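You operate a simulated robot arm through the tools that you are given. There is no shell and no other tool.

Carry out the task below with a simulated robot arm. There is one attempt and no reset: what you move stays moved.

Task
Fold the napkin and the towel and lay both in the bamboo tray on the table.
Where things are to end (x, y in the base frame): cream napkin within 60 mm of [720, 140]; white towel within 60 mm of [720, -40].

Only the result counts: the job must be done as asked and must still hold three seconds after the hand-in. Knocking over, shifting, dropping, spilling or breaking anything else fails it. Flat cloth is picked up by pressing the open fingertips on it (5 to 10 N) and closing them slowly along it; thin cloth reads only 2 to 8 mm in the jaws.

Robot
A 6-joint arm with a two-finger parallel gripper, fixed in place. Base frame: the origin is at the foot of the arm, x ahead of it, y to its left, z up; the work surface is at about z = 750. Readings come in mm, degrees, newtons and seconds.
With the tool pointing down near the work surface it reaches from about 300 to 740 mm from the base axis. Its first joint turns from -66.0 to 66.0 degrees. Payload 2.45 kg.
Tool frame: the origin (TCP) lies between the finger pads and is the grasp point; the fingertips stand 24 mm ahead of it; z points along the fingers, y is the line along which they close. The gripper opens to 68 mm. The fingers are 17 mm wide and 10 mm thick; the gripper's body (40 by 70 mm) begins 41 mm behind the TCP.
Orientation is that of the tool frame in the base frame, as a unit quaternion [x, y, z, w]. With the fingers straight down and closing along the base's y, the tool's x points along the base's -x, its y along +y and its z along -z.

Tools
- The arm moves only by the tool play_rows. Its argument "motion" is a list of rows, each an object of numbers (a shift or turn left out is 0, a gripper value left out holds the last): "fingers": the finger opening in mm, from 0 to 68; "x", "y", "z": the shift along the base's x, y, z in mm; "rx", "ry", "rz": the turn, a rotation vector about the base's x, y, z in degrees. In form: [{"fingers": .., "x": .., "y": .., "z": .., "rx": .., "ry": .., "rz": ..}, ...]. A call has 1 to 20 rows; each row is the pose to reach, as a shift and turn from the pose commanded when the call began. Rows are played at 5 a second. More than 50 mm and 8.6 degrees between two rows, or a gripper value outside its range, and nothing of the call is played. A pose out of reach is approached as far as the arm can. The call stops where the force on the tool passes 40 N (or 10 N more than at its start, if that is more) or the arm is blocked; 0.2 s more then pass. The fingers move at their own pace (about 108 mm/s each) and stop on an object; they squeeze with about 37 N. The grip force told is the motor's: it shows also when the fingers shut on nothing. Time passes only in rows, and 0.2 s behind the last, so rows that repeat a pose let the fingers close. It gives the time, the measured TCP pose, the force on the tool (base axes), the opening and the grip force at its end, in the units of the frame above (readings bear some noise), with the torque about the TCP (base axes, N m) and any sound that the robot's microphone picked up, and new pictures: "show" is both (left out), scene, wrist or none.
- Cameras (640 x 400 px; columns grow to the right, rows downward): "scene" is fixed at [158.8, 417.7, 1448.6]; the picture's right is [-0.79, -0.62, 0.00], its down [-0.45, 0.57, -0.68] and it looks along [0.42, -0.54, -0.73] (base axes); focal length 289 px, centre (320, 200). "wrist" rides on the gripper at [84, 11, -75] in the tool frame; the picture's right is [-0.13, 0.99, 0.00], its down [-0.60, -0.08, -0.79] and it looks along [-0.79, -0.10, 0.61] (tool axes); focal length 251 px, centre (320, 200). There is no depth. A picture from a camera that has moved, and an enlarged one, comes with that camera's place and axes in the base frame and with its lens.
- zoom(camera, box): a new picture of the part [left, top, right, bottom] of that camera's present view, enlarged. It takes no simulated time.
- sign_off(): hands the job in; it is judged then, once.

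Nothing tells you positions but the pictures and the camera data. Unless the task says otherwise, let go and move clear before handing in.

The tools are called by a JSON object that holds its "op" and its "data". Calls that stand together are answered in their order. play_rows: Moves the arm, as the interface text tells. Its arguments: {"type":"object","properties":{"motion":{"type":"array"},"show":{"type":"string","enum":["both","scene","wrist","none"]}},"required":["motion"]} The other tools are called the same way: zoom (camera, box) takes an enlarged picture of a part of a camera's view; sign_off () hands the job in.

At the start:

```text
clock: 0.0
tool_pos: [435.4, -7.6, 1180.4]
tool_rot: [0.0, 1.0, 0.0, 0.0]
contact_force: [1.1, 0.2, -0.4]
wrist_torque: [0.05, -0.02, 0.03]
grip_width: 68.2
gripper_force: 0.0
```

scene: 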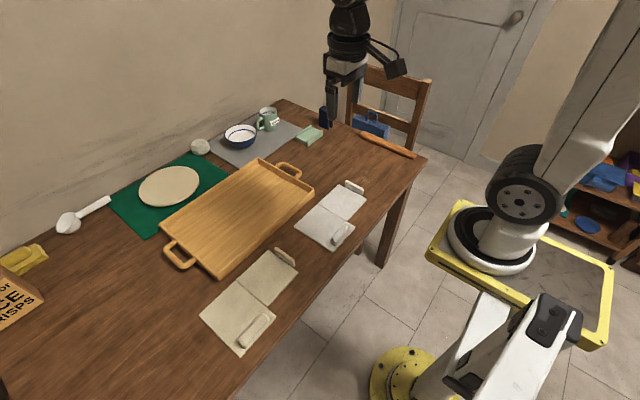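
wrist: 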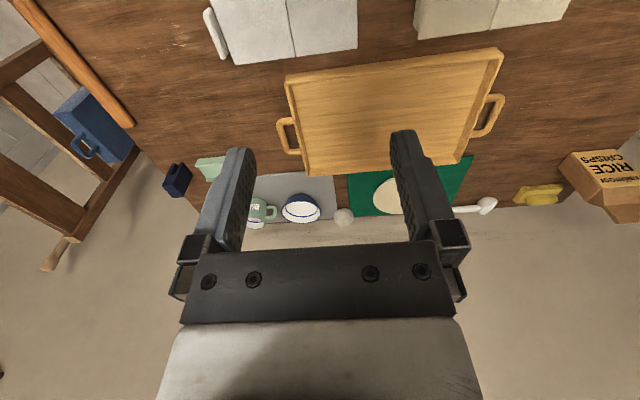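

I see a bamboo tray in the middle of the table, with a cream cloth and a white cloth lying between it and the robot; each seems to have a crease and raised, puckered edges. I'll take enlarged pictures before moving.

{"op": "zoom", "data": {"camera": "scene", "box": [180, 230, 340, 370]}}

{"op": "zoom", "data": {"camera": "scene", "box": [270, 160, 400, 270]}}

{"op": "zoom", "data": {"camera": "wrist", "box": [180, 0, 620, 240]}}

{"op": "zoom", "data": {"camera": "scene", "box": [140, 140, 340, 290]}}

```text
2.86 times, centred on (260, 300) of scene
camera zoom: at [158.8, 417.7, 1448.6], right [-0.79, -0.62, 0.0], down [-0.45, 0.57, -0.68], along [0.42, -0.54, -0.73], focal length 827 px, centre (491, -86)
```

zoom: 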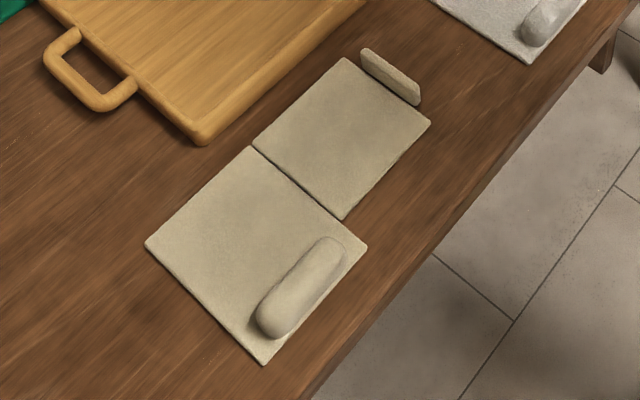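

```text
3.64 times, centred on (335, 215) of scene
camera zoom: at [158.8, 417.7, 1448.6], right [-0.79, -0.62, 0.0], down [-0.45, 0.57, -0.68], along [0.42, -0.54, -0.73], focal length 1052 px, centre (266, 146)
```

zoom: 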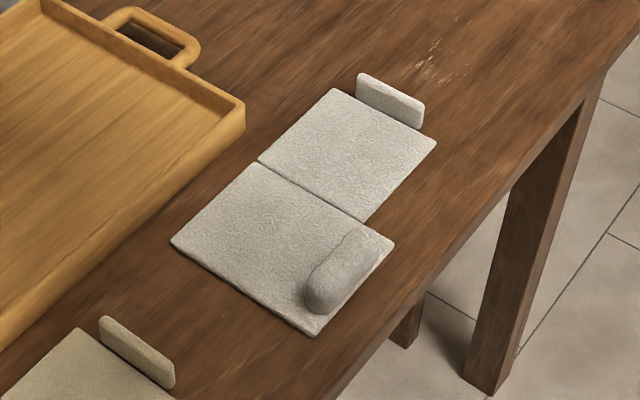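

```text
1.45 times, centred on (400, 120) of wrist
camera zoom: at [352.1, 2.2, 1255.3], right [0.13, 0.99, 0.0], down [0.6, -0.08, 0.79], along [0.79, -0.1, -0.61], focal length 366 px, centre (204, 316)
```

zoom: 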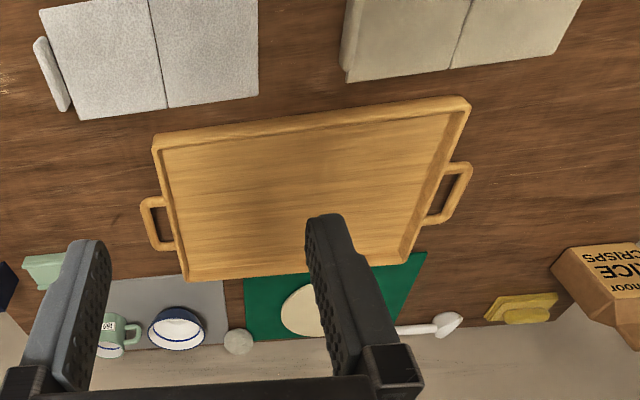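

```text
2.67 times, centred on (240, 215) of scene
camera zoom: at [158.8, 417.7, 1448.6], right [-0.79, -0.62, 0.0], down [-0.45, 0.57, -0.68], along [0.42, -0.54, -0.73], focal length 772 px, centre (533, 160)
```

zoom: 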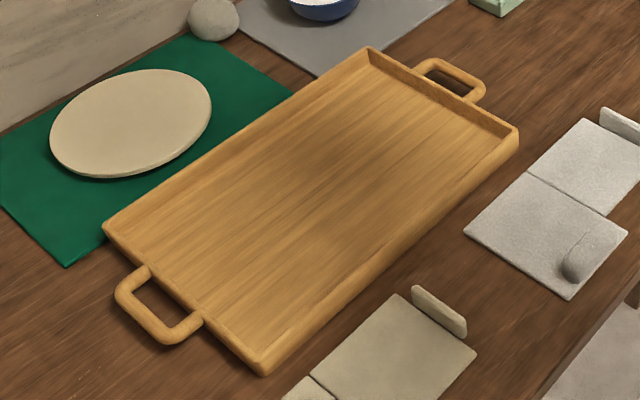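

The napkin is two hinged halves. The far half spans about x 440–552, y 149–267, and carries a standing tab on its -y edge. The near half spans about x 407–553, y 268–382, and carries a roll at about (422, 325). The towel has the same layout 342 mm further in -y. I'll move the wrist camera over the napkin's tab for a closer look.

{"op": "play_rows", "data": {"motion": [{"fingers": 68, "x": 4, "y": 26, "z": -35}, {"x": 8, "y": 52, "z": -70}, {"x": 12, "y": 78, "z": -105}, {"x": 16, "y": 104, "z": -140}, {"x": 20, "y": 130, "z": -175}, {"x": 20, "y": 155, "z": -210}]}}

```text
clock: 1.4
tool_pos: [457.4, 144.3, 968.0]
tool_rot: [-0.001, 1.0, 0.0, 0.0]
contact_force: [0.7, 0.4, -0.5]
wrist_torque: [-0.01, -0.01, -0.01]
grip_width: 68.0
gripper_force: 0.0
camera wrist: at [374.2, 155.6, 1042.3], right [0.13, 0.99, 0.0], down [0.6, -0.08, 0.79], along [0.79, -0.1, -0.61], focal length 251 px, centre (320, 200)
```

scene: 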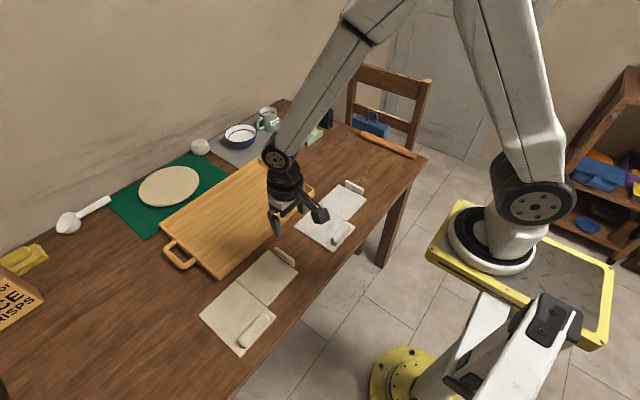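
wrist: 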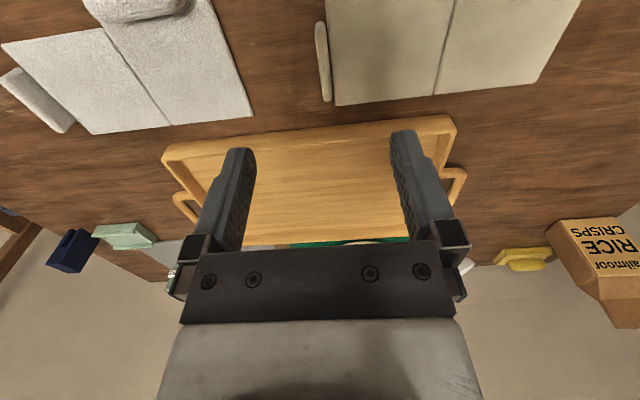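

The tab is visible at the top centre of the wrist view. I'll enlarge it there and in the scene view.

{"op": "zoom", "data": {"camera": "wrist", "box": [290, 0, 480, 120]}}

{"op": "zoom", "data": {"camera": "scene", "box": [240, 230, 320, 290]}}

{"op": "zoom", "data": {"camera": "wrist", "box": [0, 0, 270, 160]}}

```text
3.33 times, centred on (385, 60) of wrist
camera zoom: at [374.2, 155.6, 1042.3], right [0.13, 0.99, 0.0], down [0.6, -0.08, 0.79], along [0.79, -0.1, -0.61], focal length 838 px, centre (103, 667)
```

zoom: 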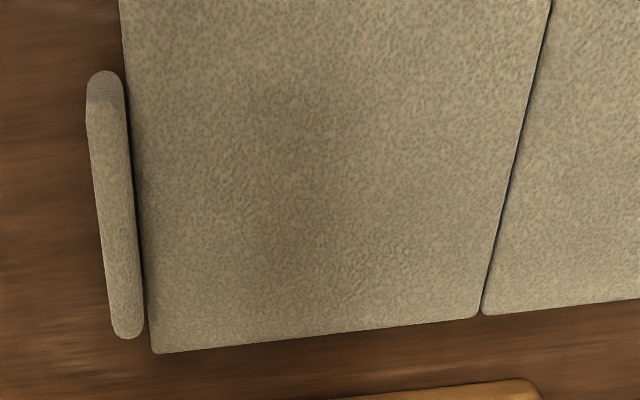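

```text
6.67 times, centred on (280, 260) of scene
camera zoom: at [158.8, 417.7, 1448.6], right [-0.79, -0.62, 0.0], down [-0.45, 0.57, -0.68], along [0.42, -0.54, -0.73], focal length 1929 px, centre (587, -200)
```

zoom: 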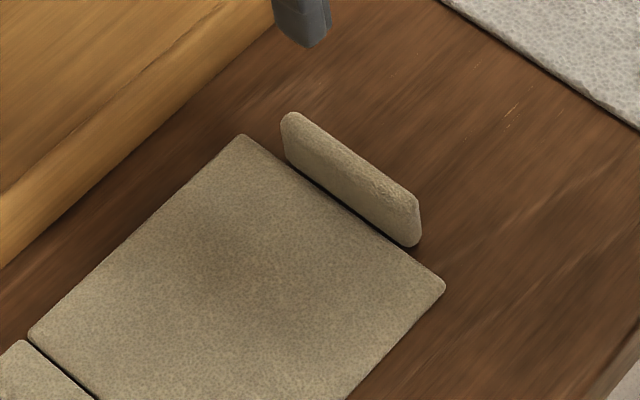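

```text
2.37 times, centred on (135, 80) of wrist
camera zoom: at [374.2, 155.6, 1042.3], right [0.13, 0.99, 0.0], down [0.6, -0.08, 0.79], along [0.79, -0.1, -0.61], focal length 596 px, centre (758, 484)
```

zoom: 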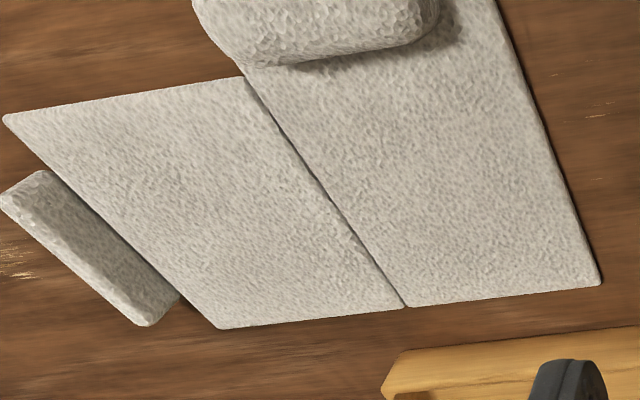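

The tab is about 80 mm long (x 457–538), about 9 mm thick at y≈143, and about 25 mm high. Folding means carrying it in an arc around the crease at y≈267, with the tool tilting past 90° about x, so I'll check in free air that the arm can do that.

{"op": "play_rows", "data": {"motion": [{"fingers": 68, "x": 4, "y": 14, "z": 0, "rx": -8}, {"x": 8, "y": 28, "rx": -16}, {"x": 12, "y": 42, "rx": -24}, {"x": 16, "y": 56, "rx": -32}, {"x": 20, "y": 70, "rx": -40}, {"x": 24, "y": 84, "rx": -48}, {"x": 28, "y": 98, "rx": -56}, {"x": 32, "y": 112, "rx": -64}, {"x": 36, "y": 126, "rx": -72}, {"x": 40, "y": 140, "rx": -80}, {"x": 40, "y": 150, "rx": -88}, {"x": 40, "y": 160, "rx": -96}, {"x": 40, "y": 170, "rx": -104}]}}

```text
clock: 4.2
tool_pos: [445.7, 167.3, 944.8]
tool_rot: [0.014, -0.644, 0.765, -0.012]
contact_force: [-0.5, -0.7, -0.7]
wrist_torque: [-0.01, 0.05, 0.01]
grip_width: 67.9
gripper_force: 0.0
out of reach, approached as far as the arm can: row 10, 11, 12, 13
camera wrist: at [358.8, 237.8, 922.2], right [0.13, -0.16, -0.98], down [0.57, 0.82, -0.06], along [0.81, -0.55, 0.2], focal length 251 px, centre (320, 200)
```

scene: 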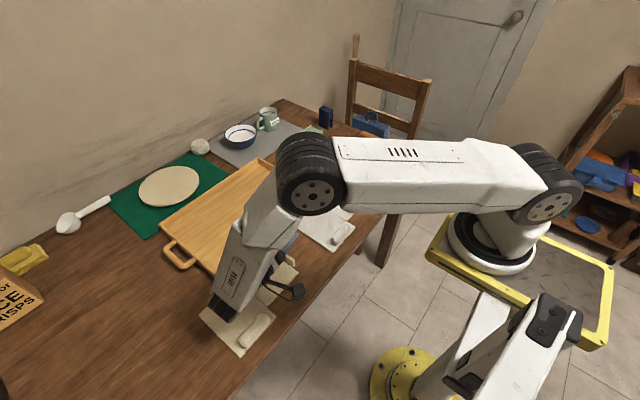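
wrist: 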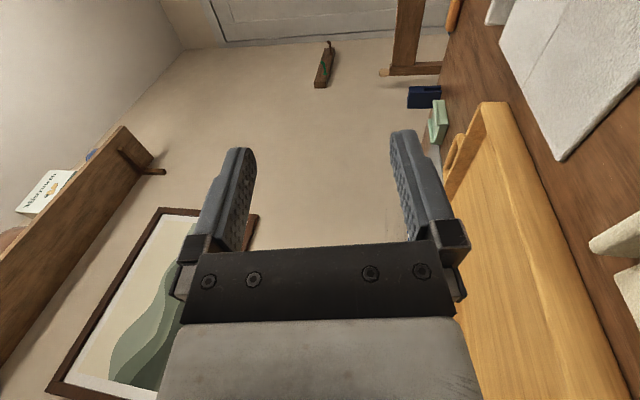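

The arm reaches the tilt but not the position: the wrist bends too far at the napkin's large y. I'll make the same check at the towel, where the tool comes from nearer the arm's centreline.

{"op": "play_rows", "data": {"motion": [{"y": -40}, {"y": -80}, {"y": -120}, {"y": -160}, {"y": -200}, {"y": -240}, {"y": -280}, {"y": -300}], "show": "scene"}}

```text
clock: 6.0
tool_pos: [449.7, -135.0, 944.0]
tool_rot: [0.014, -0.645, 0.764, -0.012]
contact_force: [-0.1, 0.0, -0.7]
wrist_torque: [0.0, 0.02, 0.05]
grip_width: 67.8
gripper_force: 0.1
```

scene: 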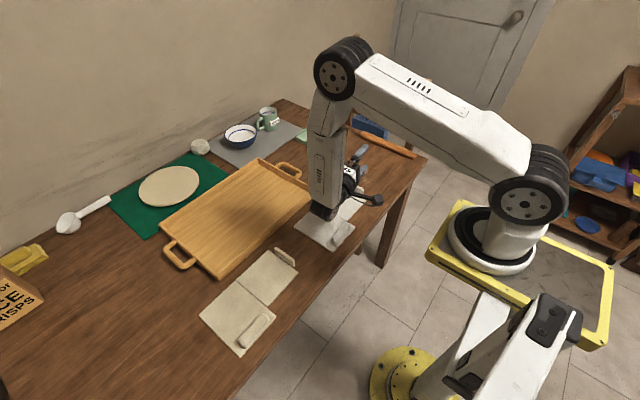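

At the towel's place the tilt is fully reachable, so the commanded pose follows the clamped one. Next I'll check the actual end-of-fold pose there, about (498, -27, 885), and tilt a little further.

{"op": "play_rows", "data": {"motion": [{"x": 24, "y": 40, "z": -15}, {"x": 48, "y": 80, "z": -30}, {"x": 48, "y": 108, "z": -50}, {"x": 48, "y": 118, "z": -50, "rx": -6}, {"x": 48, "y": 128, "z": -50, "rx": -12}], "show": "both"}}

```text
clock: 7.2
tool_pos: [497.0, -7.3, 894.1]
tool_rot: [0.015, -0.561, 0.828, -0.01]
contact_force: [-0.3, -0.2, -0.4]
wrist_torque: [-0.03, 0.06, 0.01]
grip_width: 68.1
gripper_force: 0.0
camera wrist: at [410.9, 55.9, 858.7], right [0.13, -0.36, -0.92], down [0.57, 0.79, -0.23], along [0.81, -0.5, 0.31], focal length 251 px, centre (320, 200)
```

scene: 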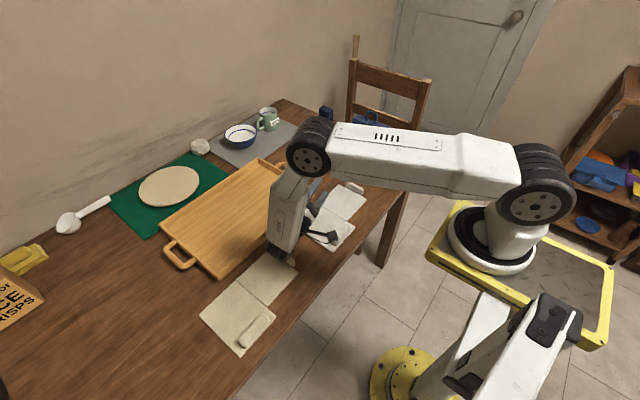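
wrist: 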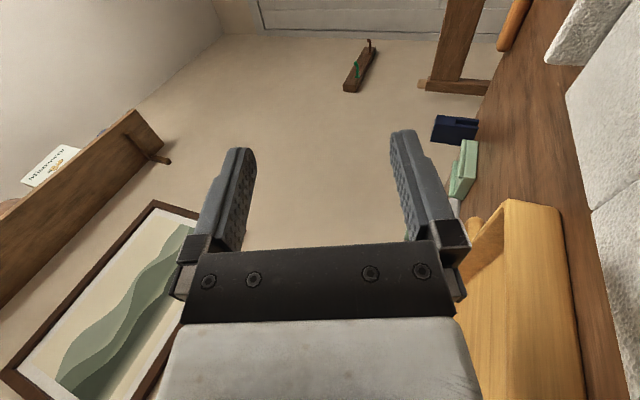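

With the tool tilted to 112° the arm still reaches at the towel's place, but the wrist comes low over the napkin's tab, so I'll lean the tool toward the base within the tab's plane. First I return to tool-down above the towel's tab, expected near (498, -198), and look at it.

{"op": "play_rows", "data": {"motion": [{"rx": 7.98, "ry": 0.1, "rz": -0.14, "y": -10, "z": 10}, {"rx": 15.96, "ry": 0.19, "rz": -0.29, "y": -24, "z": 20}, {"rx": 23.94, "ry": 0.29, "rz": -0.43, "y": -38, "z": 30}, {"rx": 31.9, "ry": 0.39, "rz": -0.57, "y": -52, "z": 40}, {"rx": 39.9, "ry": 0.48, "rz": -0.71, "y": -66, "z": 45}, {"rx": 47.9, "ry": 0.58, "rz": -0.86, "y": -80, "z": 45}, {"rx": 55.8, "ry": 0.68, "rz": -1.0, "y": -94, "z": 45}, {"rx": 63.8, "ry": 0.77, "rz": -1.14, "y": -108, "z": 40}, {"rx": 71.8, "ry": 0.87, "rz": -1.29, "y": -122, "z": 35}, {"rx": 79.8, "ry": 0.96, "rz": -1.43, "y": -136, "z": 30}, {"rx": 87.8, "ry": 1.06, "rz": -1.57, "y": -150, "z": 25}, {"rx": 95.8, "ry": 1.16, "rz": -1.71, "y": -164, "z": 20}, {"rx": 103.7, "ry": 1.25, "rz": -1.86, "y": -178, "z": 15}, {"rx": 111.7, "ry": 1.35, "rz": -2.0, "y": -191, "z": 10}], "show": "both"}}

```text
clock: 10.2
tool_pos: [495.7, -201.2, 903.9]
tool_rot: [0.0, 1.0, 0.001, 0.001]
contact_force: [0.2, 0.3, -1.3]
wrist_torque: [0.0, 0.01, -0.01]
grip_width: 68.1
gripper_force: 0.1
camera wrist: at [412.2, -188.5, 979.9], right [0.13, 0.99, 0.0], down [0.6, -0.08, 0.79], along [0.79, -0.1, -0.61], focal length 251 px, centre (320, 200)
```

scene: 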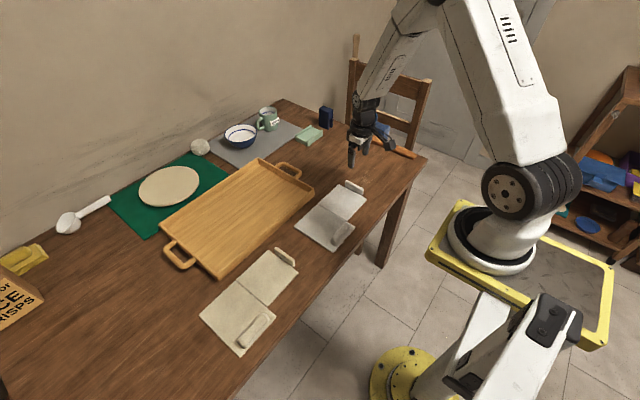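
wrist: 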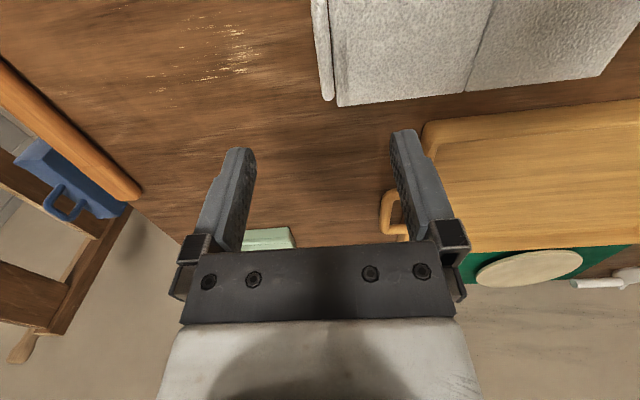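

Orientation is back to tool-down. I'll measure the towel's tab in the wrist view.

{"op": "zoom", "data": {"camera": "wrist", "box": [280, 0, 440, 110]}}

{"op": "zoom", "data": {"camera": "scene", "box": [320, 165, 390, 220]}}

```text
3.64 times, centred on (360, 55) of wrist
camera zoom: at [412.2, -188.5, 979.9], right [0.13, 0.99, 0.0], down [0.6, -0.08, 0.79], along [0.79, -0.1, -0.61], focal length 914 px, centre (174, 727)
```

zoom: 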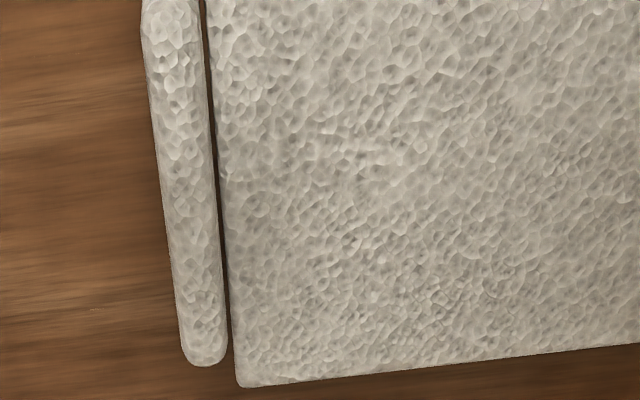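

```text
7.27 times, centred on (355, 192) of scene
camera zoom: at [158.8, 417.7, 1448.6], right [-0.79, -0.62, 0.0], down [-0.45, 0.57, -0.68], along [0.42, -0.54, -0.73], focal length 2105 px, centre (66, 254)
```

zoom: 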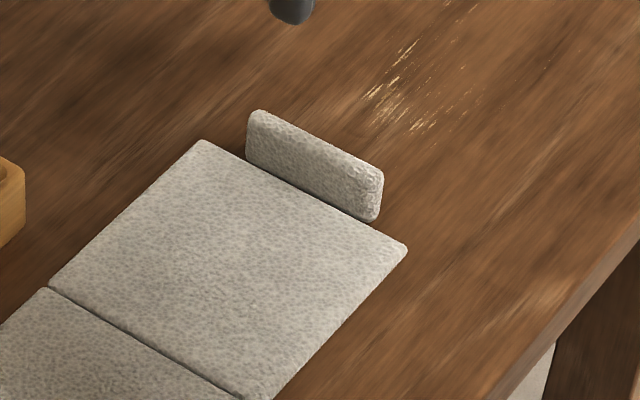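

The towel's tab is centred near y≈-197, with its top around z≈780 and the panel edge at y≈-190. I'll lean the tool 20° toward the base in the tab's plane and lower to just above the tab to check alignment.

{"op": "play_rows", "data": {"motion": [{"fingers": 68, "x": 1, "y": 1, "z": -30, "ry": -7}, {"x": 2, "y": 2, "z": -60, "ry": -14}, {"x": 2, "y": 4, "z": -85, "ry": -20}, {"x": 2, "y": 4, "z": -100, "ry": -20}], "show": "both"}}

{"op": "zoom", "data": {"camera": "wrist", "box": [210, 40, 450, 190]}}

{"op": "zoom", "data": {"camera": "scene", "box": [310, 150, 400, 220]}}

```text
clock: 11.2
tool_pos: [491.6, -188.3, 803.4]
tool_rot: [-0.085, 0.985, 0.015, 0.151]
contact_force: [0.5, 1.1, 0.0]
wrist_torque: [0.01, 0.06, 0.03]
grip_width: 68.0
gripper_force: 0.0
out of reach, approached as far as the arm can: row 3
camera wrist: at [388.7, -194.2, 851.3], right [-0.05, 1.0, 0.04], down [0.35, -0.02, 0.94], along [0.94, 0.06, -0.34], focal length 251 px, centre (320, 200)
```

scene: 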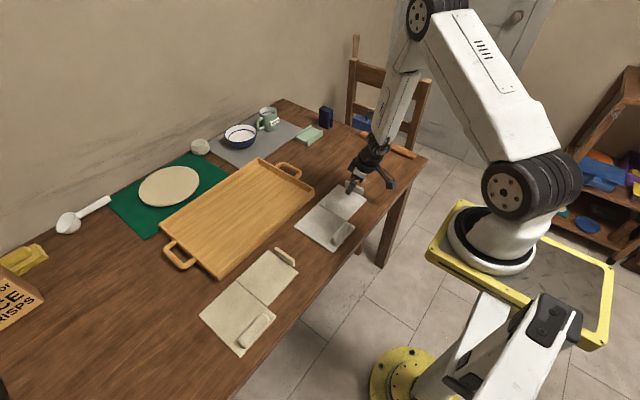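
wrist: 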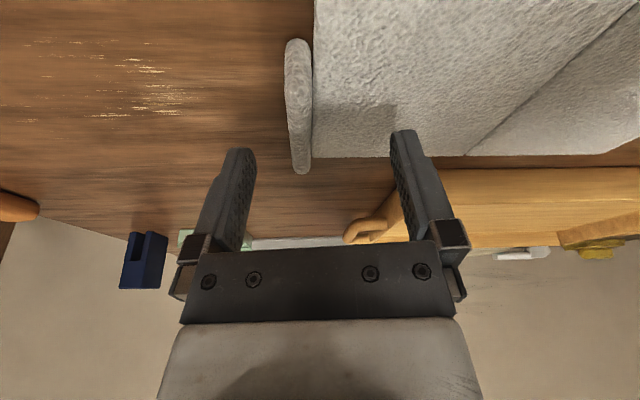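

```text
2.67 times, centred on (330, 115) of wrist
camera zoom: at [388.7, -194.2, 851.3], right [-0.05, 1.0, 0.04], down [0.35, -0.02, 0.94], along [0.94, 0.06, -0.34], focal length 670 px, centre (293, 427)
```

zoom: 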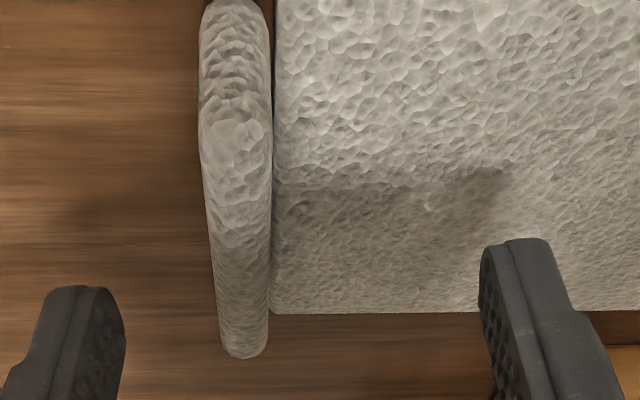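

```text
5.71 times, centred on (355, 185) of scene
camera zoom: at [158.8, 417.7, 1448.6], right [-0.79, -0.62, 0.0], down [-0.45, 0.57, -0.68], along [0.42, -0.54, -0.73], focal length 1654 px, centre (120, 286)
```

zoom: 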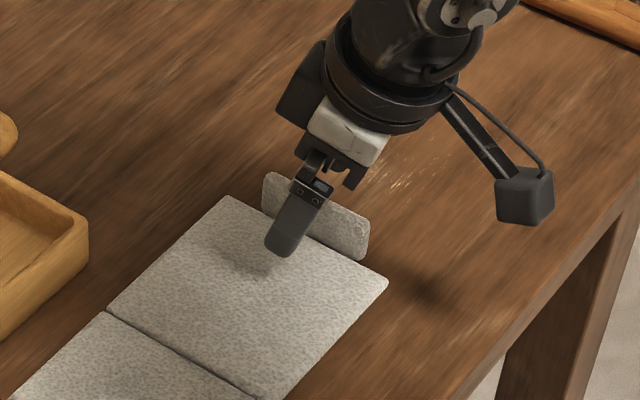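

Leaning the tool toward the base runs into the wrist's straight-line singularity, so I'll use the plain tool-down grip for the towel; the wrist clears the napkin's tab as long as I stop near 95–100°. I restore tool-down and centre over the tab.

{"op": "play_rows", "data": {"motion": [{"z": 10, "x": 2, "y": -3, "rx": -0.57, "ry": 5.8, "rz": -3.2}, {"z": 20, "x": 4, "y": -6, "rx": -1.13, "ry": 11.5, "rz": -6.5}, {"z": 30, "x": 6, "y": -9, "rx": -1.7, "ry": 17.3, "rz": -9.7}, {"z": 30, "x": 6, "y": -9, "rx": -1.7, "ry": 17.3, "rz": -9.7}], "show": "wrist"}}

```text
clock: 12.2
tool_pos: [509.7, -196.1, 835.8]
tool_rot: [0.095, 0.995, 0.0, 0.035]
contact_force: [-1.2, -1.6, -0.2]
wrist_torque: [0.11, -0.08, -0.01]
grip_width: 67.8
gripper_force: 0.1
out of reach, approached as far as the arm can: row 1, 2, 3
camera wrist: at [424.9, -168.4, 905.4], right [0.31, 0.95, 0.02], down [0.52, -0.19, 0.83], along [0.79, -0.25, -0.55], focal length 251 px, centre (320, 200)
```

wrist: 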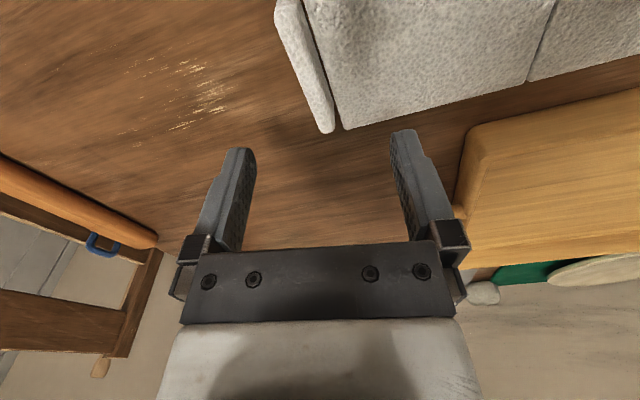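

The commanded pose differed from the measured one, so the turn overshot in yaw. I'll hold for a moment to read the settled pose.

{"op": "play_rows", "data": {"motion": [{"z": 20}, {"z": 20}, {"z": 20}], "show": "none"}}

```text
clock: 13.0
tool_pos: [505.7, -205.9, 855.7]
tool_rot: [0.08, 0.996, -0.028, 0.023]
contact_force: [0.5, -0.1, -0.4]
wrist_torque: [0.03, 0.03, 0.0]
grip_width: 68.0
gripper_force: 0.1
```

{"op": "play_rows", "data": {"motion": [{"x": -4, "y": 4, "z": -5, "rx": 1.6, "ry": 1.3, "rz": 4.6}, {"x": -7.7, "y": 9, "z": -10, "rx": 3.2, "ry": 2.6, "rz": 9.2}, {"x": -7.7, "y": 9, "z": -25, "rx": 3.2, "ry": 2.6, "rz": 9.2}, {"x": -7.7, "y": 9, "z": -25, "rx": 3.2, "ry": 2.6, "rz": 9.2}, {"x": -7.7, "y": 9, "z": -25, "rx": 3.2, "ry": 2.6, "rz": 9.2}], "show": "wrist"}}

{"op": "zoom", "data": {"camera": "wrist", "box": [210, 0, 450, 150]}}

```text
clock: 14.2
tool_pos: [496.8, -198.2, 828.7]
tool_rot: [0.0, 1.0, 0.001, 0.0]
contact_force: [0.6, 0.6, 0.3]
wrist_torque: [-0.01, 0.01, 0.0]
grip_width: 67.9
gripper_force: 0.0
camera wrist: at [413.0, -185.3, 904.7], right [0.13, 0.99, 0.0], down [0.6, -0.08, 0.79], along [0.79, -0.1, -0.61], focal length 251 px, centre (320, 200)
```

wrist: 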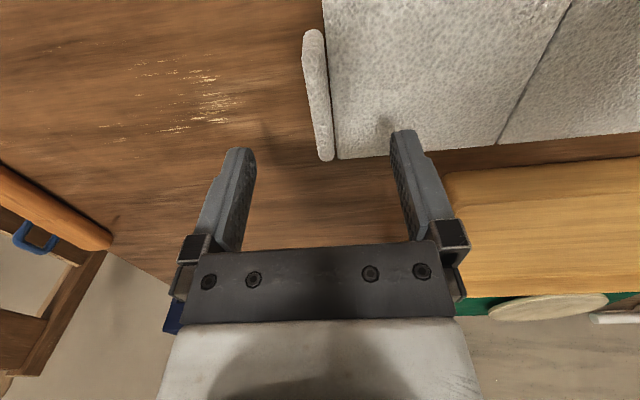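

```text
2.67 times, centred on (330, 75) of wrist
camera zoom: at [413.0, -185.3, 904.7], right [0.13, 0.99, 0.0], down [0.6, -0.08, 0.79], along [0.79, -0.1, -0.61], focal length 670 px, centre (293, 533)
```

zoom: 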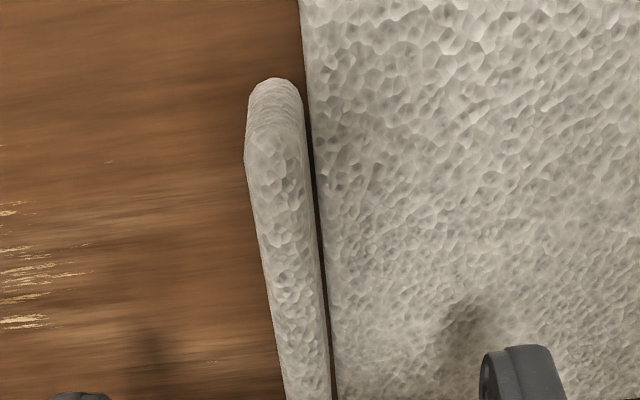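

The tab is centred on the tool's axis. I lower to TCP z≈786, which puts the fingertips at about 762, and check contact and view.

{"op": "play_rows", "data": {"motion": [{"fingers": 68, "z": -20}, {"z": -36}, {"z": -44}], "show": "both"}}

{"op": "zoom", "data": {"camera": "scene", "box": [310, 150, 400, 220]}}

```text
clock: 15.0
tool_pos: [495.1, -195.4, 785.0]
tool_rot: [0.0, 1.0, 0.0, 0.001]
contact_force: [-0.4, 0.5, -1.0]
wrist_torque: [0.0, 0.04, 0.0]
grip_width: 68.2
gripper_force: 0.1
camera wrist: at [412.6, -184.8, 861.1], right [0.13, 0.99, 0.0], down [0.6, -0.08, 0.79], along [0.79, -0.1, -0.61], focal length 251 px, centre (320, 200)
```

scene: 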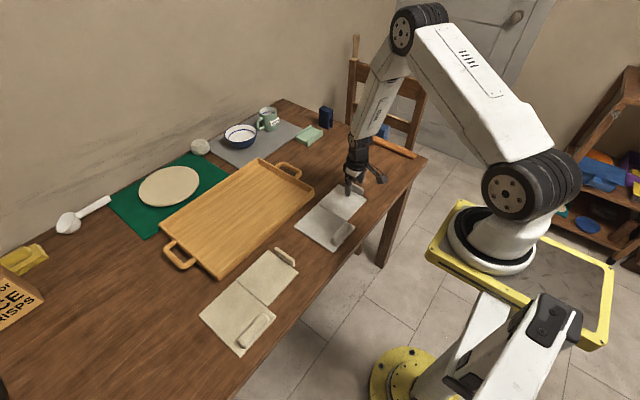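
wrist: 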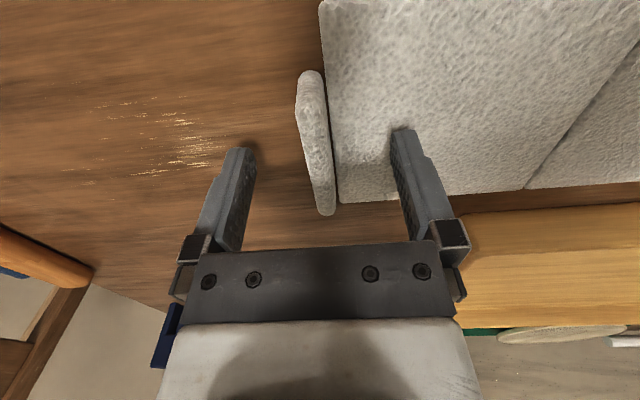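

```text
5.71 times, centred on (355, 185) of scene
camera zoom: at [158.8, 417.7, 1448.6], right [-0.79, -0.62, 0.0], down [-0.45, 0.57, -0.68], along [0.42, -0.54, -0.73], focal length 1654 px, centre (120, 286)
```

zoom: 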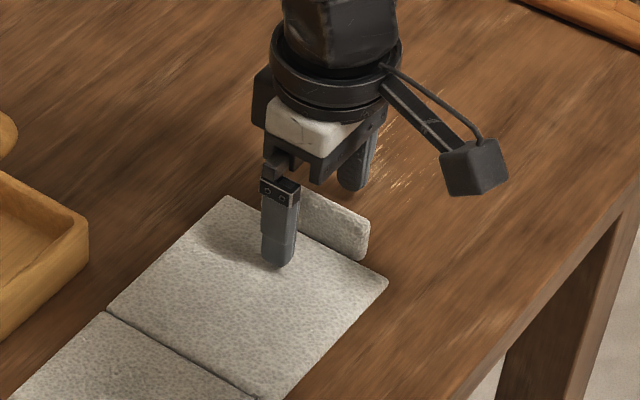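

Fingertips are just above the panel on either side of the tab. I close slowly on it.

{"op": "play_rows", "data": {"motion": [{"fingers": 52}, {"fingers": 40}, {"fingers": 30}, {"fingers": 24}, {"fingers": 20}, {"fingers": 17}, {"fingers": 14}, {"fingers": 11}, {"fingers": 8}, {"fingers": 5}, {"fingers": 2}, {"fingers": 2}], "show": "both"}}

{"op": "zoom", "data": {"camera": "wrist", "box": [210, 30, 450, 240]}}

```text
clock: 17.6
tool_pos: [497.2, -196.7, 785.8]
tool_rot: [0.0, 1.0, 0.0, 0.001]
contact_force: [0.5, -0.3, 0.7]
wrist_torque: [-0.03, -0.04, -0.01]
grip_width: 10.0
gripper_force: 31.8
camera wrist: at [412.8, -184.8, 861.3], right [0.13, 0.99, 0.0], down [0.6, -0.08, 0.79], along [0.79, -0.1, -0.61], focal length 251 px, centre (320, 200)
```

scene: 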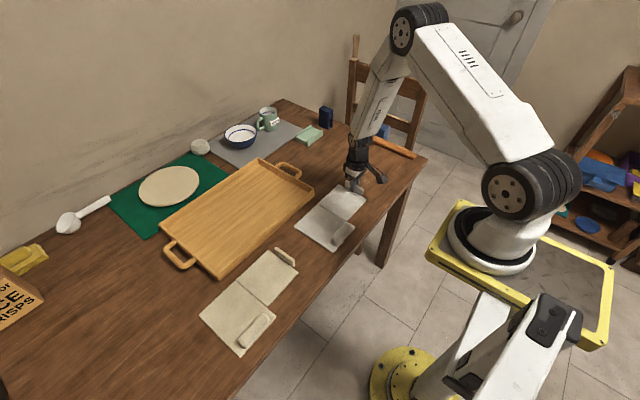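
wrist: 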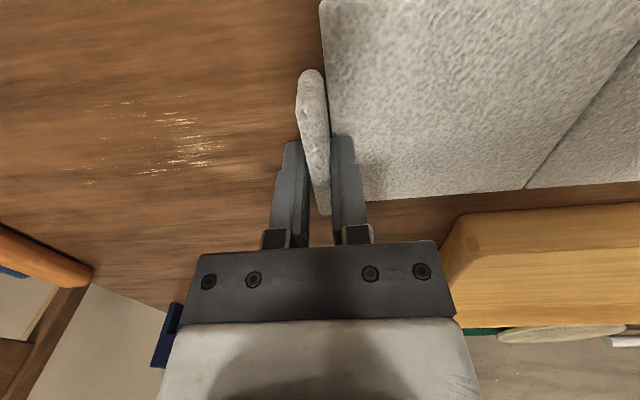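

```text
1.90 times, centred on (330, 135) of wrist
camera zoom: at [412.8, -184.8, 861.3], right [0.13, 0.99, 0.0], down [0.6, -0.08, 0.79], along [0.79, -0.1, -0.61], focal length 479 px, centre (301, 324)
```

zoom: 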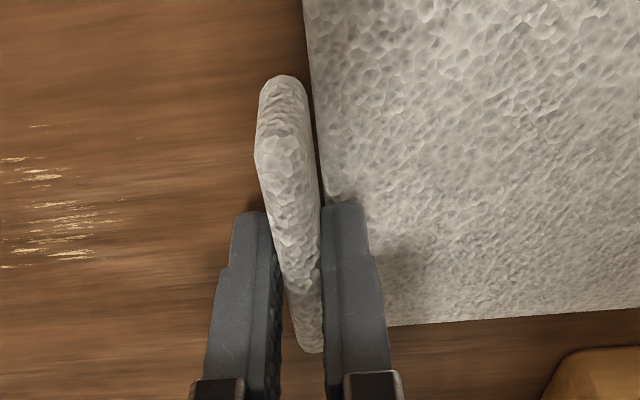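

The tab is gripped at 10 mm. I start the arc around the crease (y≈-75, z≈755) and stop at 18° to check force and how the panel follows.

{"op": "play_rows", "data": {"motion": [{"fingers": 2, "y": 1.8, "z": 6.3, "rx": -3}, {"y": 3.9, "z": 12.6, "rx": -6}, {"y": 6.4, "z": 18.7, "rx": -9}, {"y": 9.1, "z": 24.7, "rx": -12}, {"y": 12.2, "z": 30.5, "rx": -15}, {"y": 15.6, "z": 36.2, "rx": -18}], "show": "both"}}

{"op": "zoom", "data": {"camera": "scene", "box": [280, 140, 400, 260]}}

```text
clock: 19.0
tool_pos: [497.8, -180.6, 820.1]
tool_rot: [0.001, 0.988, -0.157, 0.001]
contact_force: [-0.4, -0.6, 0.3]
wrist_torque: [0.07, 0.04, 0.01]
grip_width: 10.3
gripper_force: 31.2
camera wrist: at [413.7, -146.5, 888.6], right [0.13, 0.94, -0.31], down [0.6, 0.17, 0.78], along [0.79, -0.29, -0.55], focal length 251 px, centre (320, 200)
```

scene: 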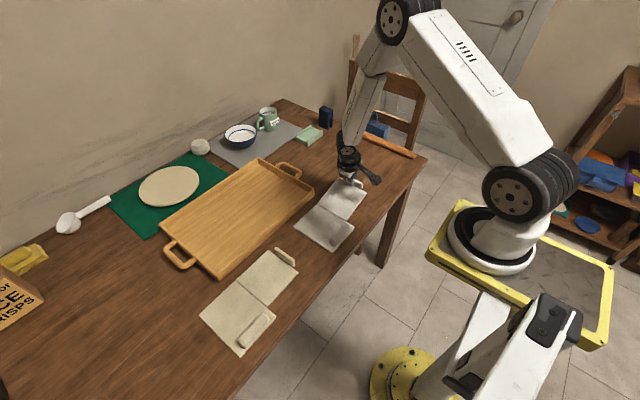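
wrist: 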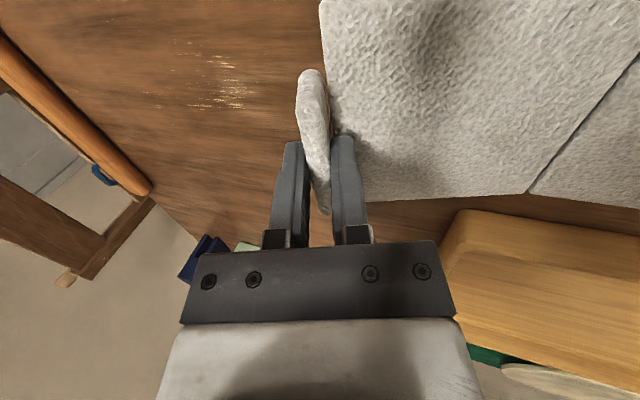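

```text
3.33 times, centred on (340, 200) of scene
camera zoom: at [158.8, 417.7, 1448.6], right [-0.79, -0.62, 0.0], down [-0.45, 0.57, -0.68], along [0.42, -0.54, -0.73], focal length 965 px, centre (253, 200)
```

zoom: 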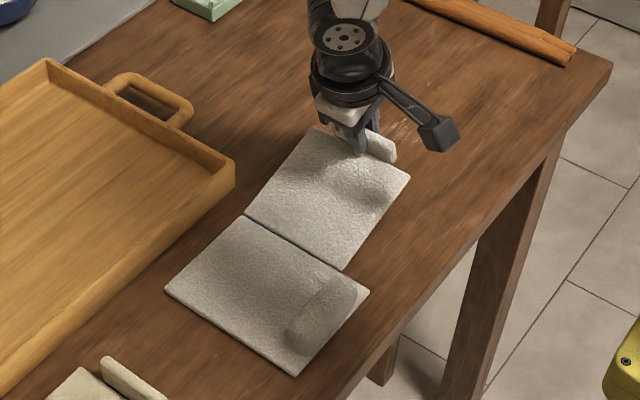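

The panel rises cleanly around the crease, and the base panel hasn't moved. I continue the arc to 60°.

{"op": "play_rows", "data": {"motion": [{"fingers": 2, "y": 7.6, "z": 10.8, "rx": -6}, {"y": 16.3, "z": 20.7, "rx": -12}, {"y": 26.0, "z": 29.6, "rx": -18}, {"y": 36.5, "z": 37.5, "rx": -24}, {"y": 47.9, "z": 44.2, "rx": -30}, {"y": 59.8, "z": 49.7, "rx": -36}, {"y": 72.3, "z": 54.0, "rx": -42}], "show": "both"}}

{"op": "zoom", "data": {"camera": "scene", "box": [270, 140, 400, 260]}}

```text
clock: 20.6
tool_pos: [497.1, -108.5, 874.9]
tool_rot: [-0.001, 0.866, -0.5, 0.0]
contact_force: [-0.5, 0.5, -0.1]
wrist_torque: [0.0, -0.05, 0.02]
grip_width: 10.0
gripper_force: 30.9
camera wrist: at [413.2, -38.3, 902.8], right [0.13, 0.49, -0.86], down [0.6, 0.65, 0.46], along [0.79, -0.58, -0.21], focal length 251 px, centre (320, 200)
```

scene: 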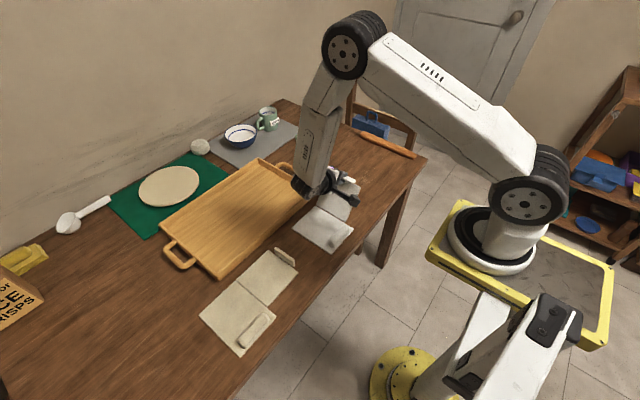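
wrist: 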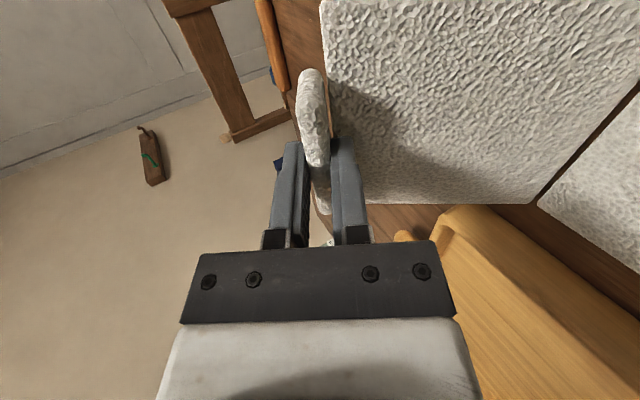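

```text
3.33 times, centred on (335, 200) of scene
camera zoom: at [158.8, 417.7, 1448.6], right [-0.79, -0.62, 0.0], down [-0.45, 0.57, -0.68], along [0.42, -0.54, -0.73], focal length 965 px, centre (270, 200)
```

zoom: 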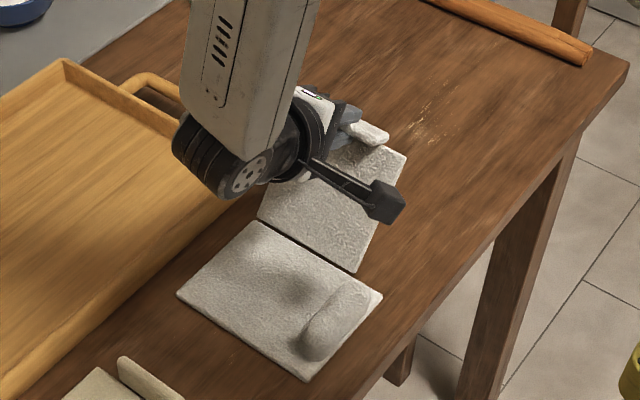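

All good at 60° with near-zero force. I carry on to 96°.

{"op": "play_rows", "data": {"motion": [{"fingers": 2, "y": 12.9, "z": 2.9, "rx": -6}, {"y": 25.9, "z": 4.5, "rx": -12}, {"y": 39.1, "z": 4.6, "rx": -18}, {"y": 52.2, "z": 3.4, "rx": -24}, {"y": 65.2, "z": 0.9, "rx": -30}, {"y": 77.7, "z": -3.1, "rx": -36}], "show": "both"}}

{"op": "zoom", "data": {"camera": "scene", "box": [230, 140, 390, 280]}}

```text
clock: 21.6
tool_pos: [497.9, -63.8, 883.2]
tool_rot: [0.001, 0.756, -0.654, -0.001]
contact_force: [-2.2, -2.3, 6.7]
wrist_torque: [-0.22, 0.14, 0.04]
grip_width: 10.1
gripper_force: 31.3
stopped in row 4: the force on the tool passed its limit at 43 N (the readings are from after the stop); the commanded pose is now the measured one
camera wrist: at [414.1, 13.0, 882.2], right [0.13, 0.14, -0.98], down [0.6, 0.77, 0.19], along [0.79, -0.62, 0.02], focal length 251 px, centre (320, 200)
```

scene: 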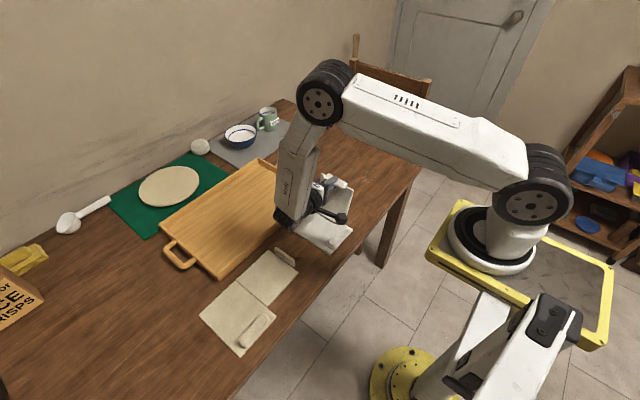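
wrist: 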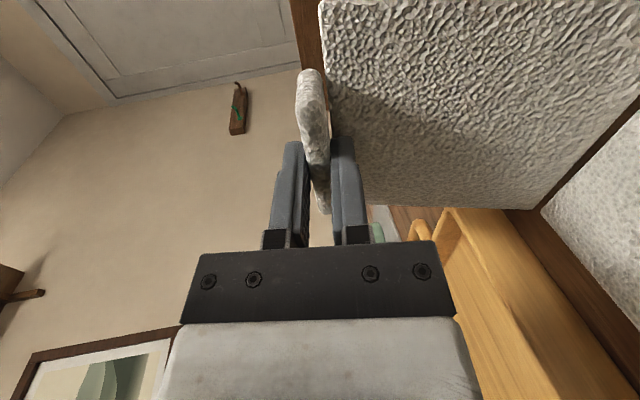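

```text
2.86 times, centred on (310, 210) of scene
camera zoom: at [158.6, 417.7, 1448.7], right [-0.79, -0.62, 0.0], down [-0.45, 0.57, -0.68], along [0.42, -0.54, -0.73], focal length 827 px, centre (349, 171)
```

zoom: 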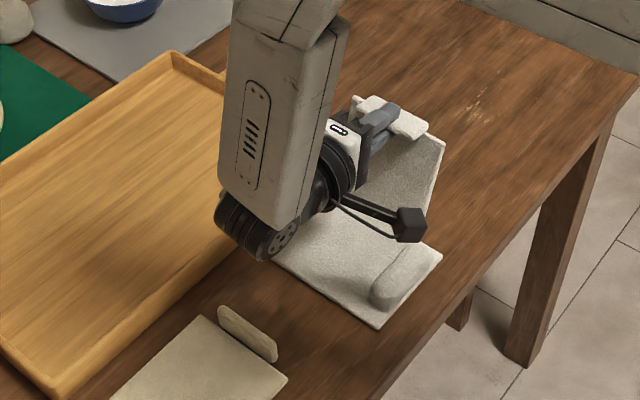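

The move stopped at about 82° with a force spike, and the towel may have shifted slightly. I'll look closely before doing anything.

{"op": "zoom", "data": {"camera": "scene", "box": [300, 170, 370, 260]}}

{"op": "zoom", "data": {"camera": "wrist", "box": [280, 0, 640, 240]}}

{"op": "zoom", "data": {"camera": "scene", "box": [240, 170, 320, 290]}}

```text
4.44 times, centred on (335, 215) of scene
camera zoom: at [158.6, 417.7, 1448.7], right [-0.79, -0.62, 0.0], down [-0.45, 0.57, -0.68], along [0.42, -0.54, -0.73], focal length 1286 px, centre (253, 133)
```

zoom: 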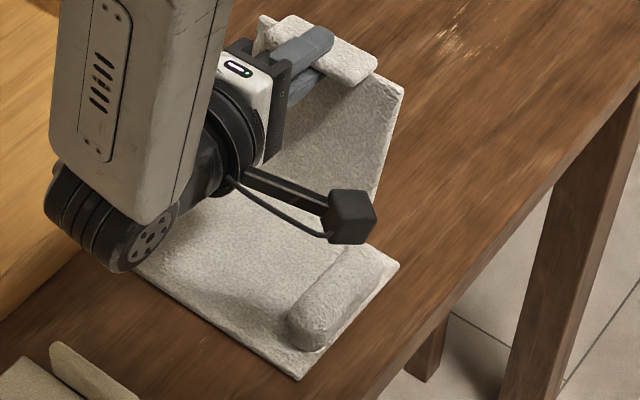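

```text
1.67 times, centred on (460, 120) of wrist
camera zoom: at [414.1, 13.0, 882.2], right [0.13, 0.14, -0.98], down [0.6, 0.77, 0.19], along [0.79, -0.62, 0.02], focal length 419 px, centre (87, 333)
```

zoom: 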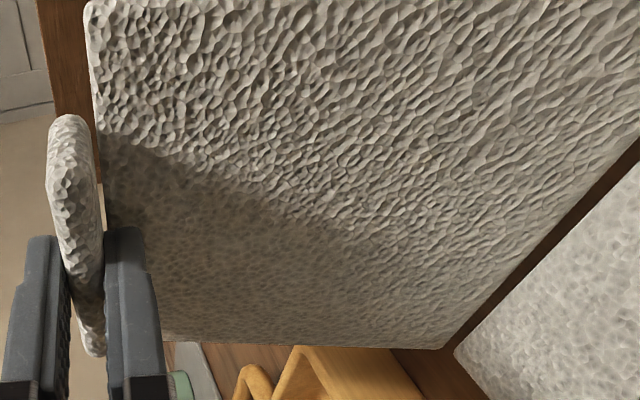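

```text
3.33 times, centred on (280, 230) of scene
camera zoom: at [158.6, 417.7, 1448.7], right [-0.79, -0.62, 0.0], down [-0.45, 0.57, -0.68], along [0.42, -0.54, -0.73], focal length 965 px, centre (453, 100)
```

zoom: 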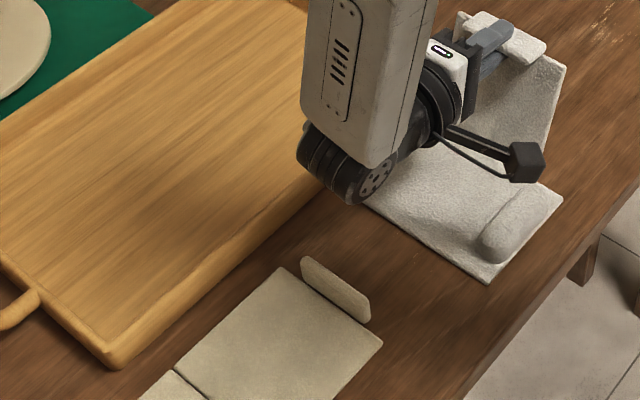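

The panel stands at about 74° while the tool is at 82°. The towel's base has slid about 15 mm in +y, so the crease is now near y≈-59, z≈757. I relieve the load slightly and re-read the force before continuing around the real crease.

{"op": "play_rows", "data": {"motion": [{"fingers": 2, "z": 1.5}, {"z": 3}, {"z": 3}], "show": "none"}}

```text
clock: 22.4
tool_pos: [498.0, -63.5, 885.4]
tool_rot: [0.001, 0.757, -0.654, 0.001]
contact_force: [-0.9, 0.3, 1.2]
wrist_torque: [0.02, 0.02, 0.0]
grip_width: 10.2
gripper_force: 31.2
```

Force is relieved. I continue in small steps around the crease's new place.

{"op": "play_rows", "data": {"motion": [{"fingers": 2, "y": 4.5, "z": 0.5, "rx": -2}, {"y": 9, "z": 1, "rx": -4}, {"y": 13.5, "z": 0.7, "rx": -6}, {"y": 17.9, "z": 0.4, "rx": -8}], "show": "both"}}

{"op": "zoom", "data": {"camera": "scene", "box": [290, 165, 380, 260]}}

{"op": "zoom", "data": {"camera": "wrist", "box": [280, 0, 640, 240]}}

```text
clock: 23.4
tool_pos: [498.8, -46.4, 885.3]
tool_rot: [0.001, 0.709, -0.705, 0.002]
contact_force: [-0.6, -0.7, 0.0]
wrist_torque: [0.03, 0.01, 0.0]
grip_width: 10.2
gripper_force: 31.6
camera wrist: at [414.4, 29.7, 874.4], right [0.13, 0.01, -0.99], down [0.6, 0.79, 0.09], along [0.79, -0.61, 0.1], focal length 251 px, centre (320, 200)
```

scene: 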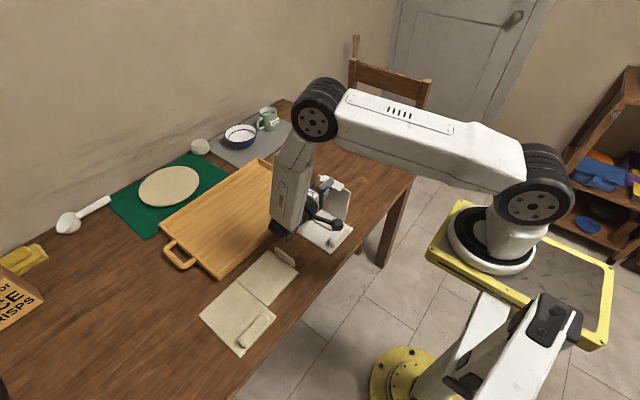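
wrist: 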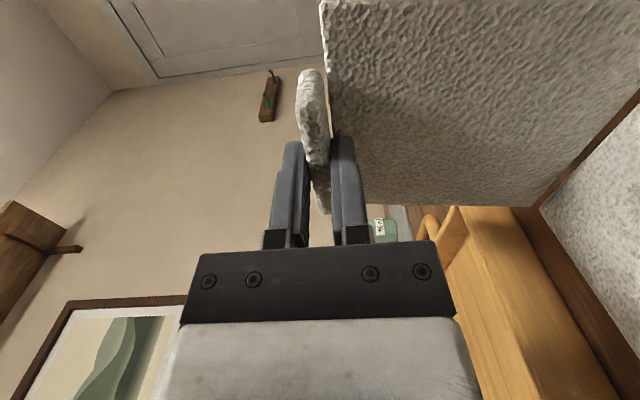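

```text
4.21 times, centred on (335, 212) of scene
camera zoom: at [158.8, 417.7, 1448.6], right [-0.79, -0.62, 0.0], down [-0.45, 0.57, -0.68], along [0.42, -0.54, -0.73], focal length 1218 px, centre (257, 147)
```

zoom: 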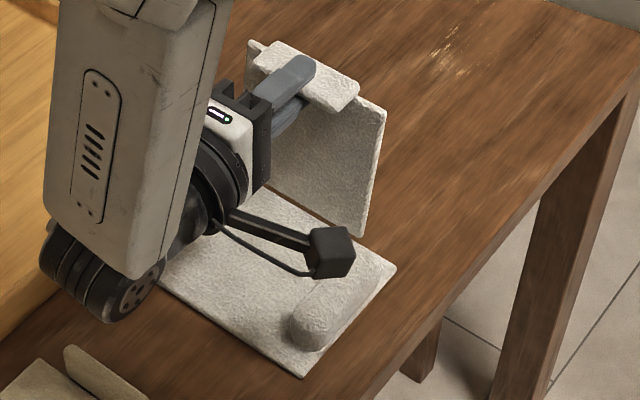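

```text
1.67 times, centred on (460, 120) of wrist
camera zoom: at [414.4, 29.7, 874.4], right [0.13, 0.01, -0.99], down [0.6, 0.79, 0.09], along [0.79, -0.61, 0.1], focal length 419 px, centre (87, 333)
```

zoom: 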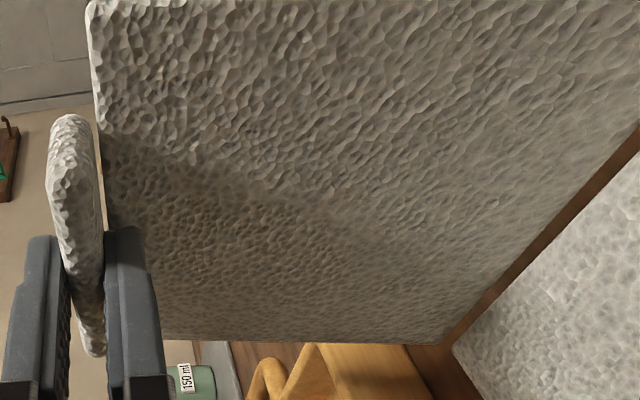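

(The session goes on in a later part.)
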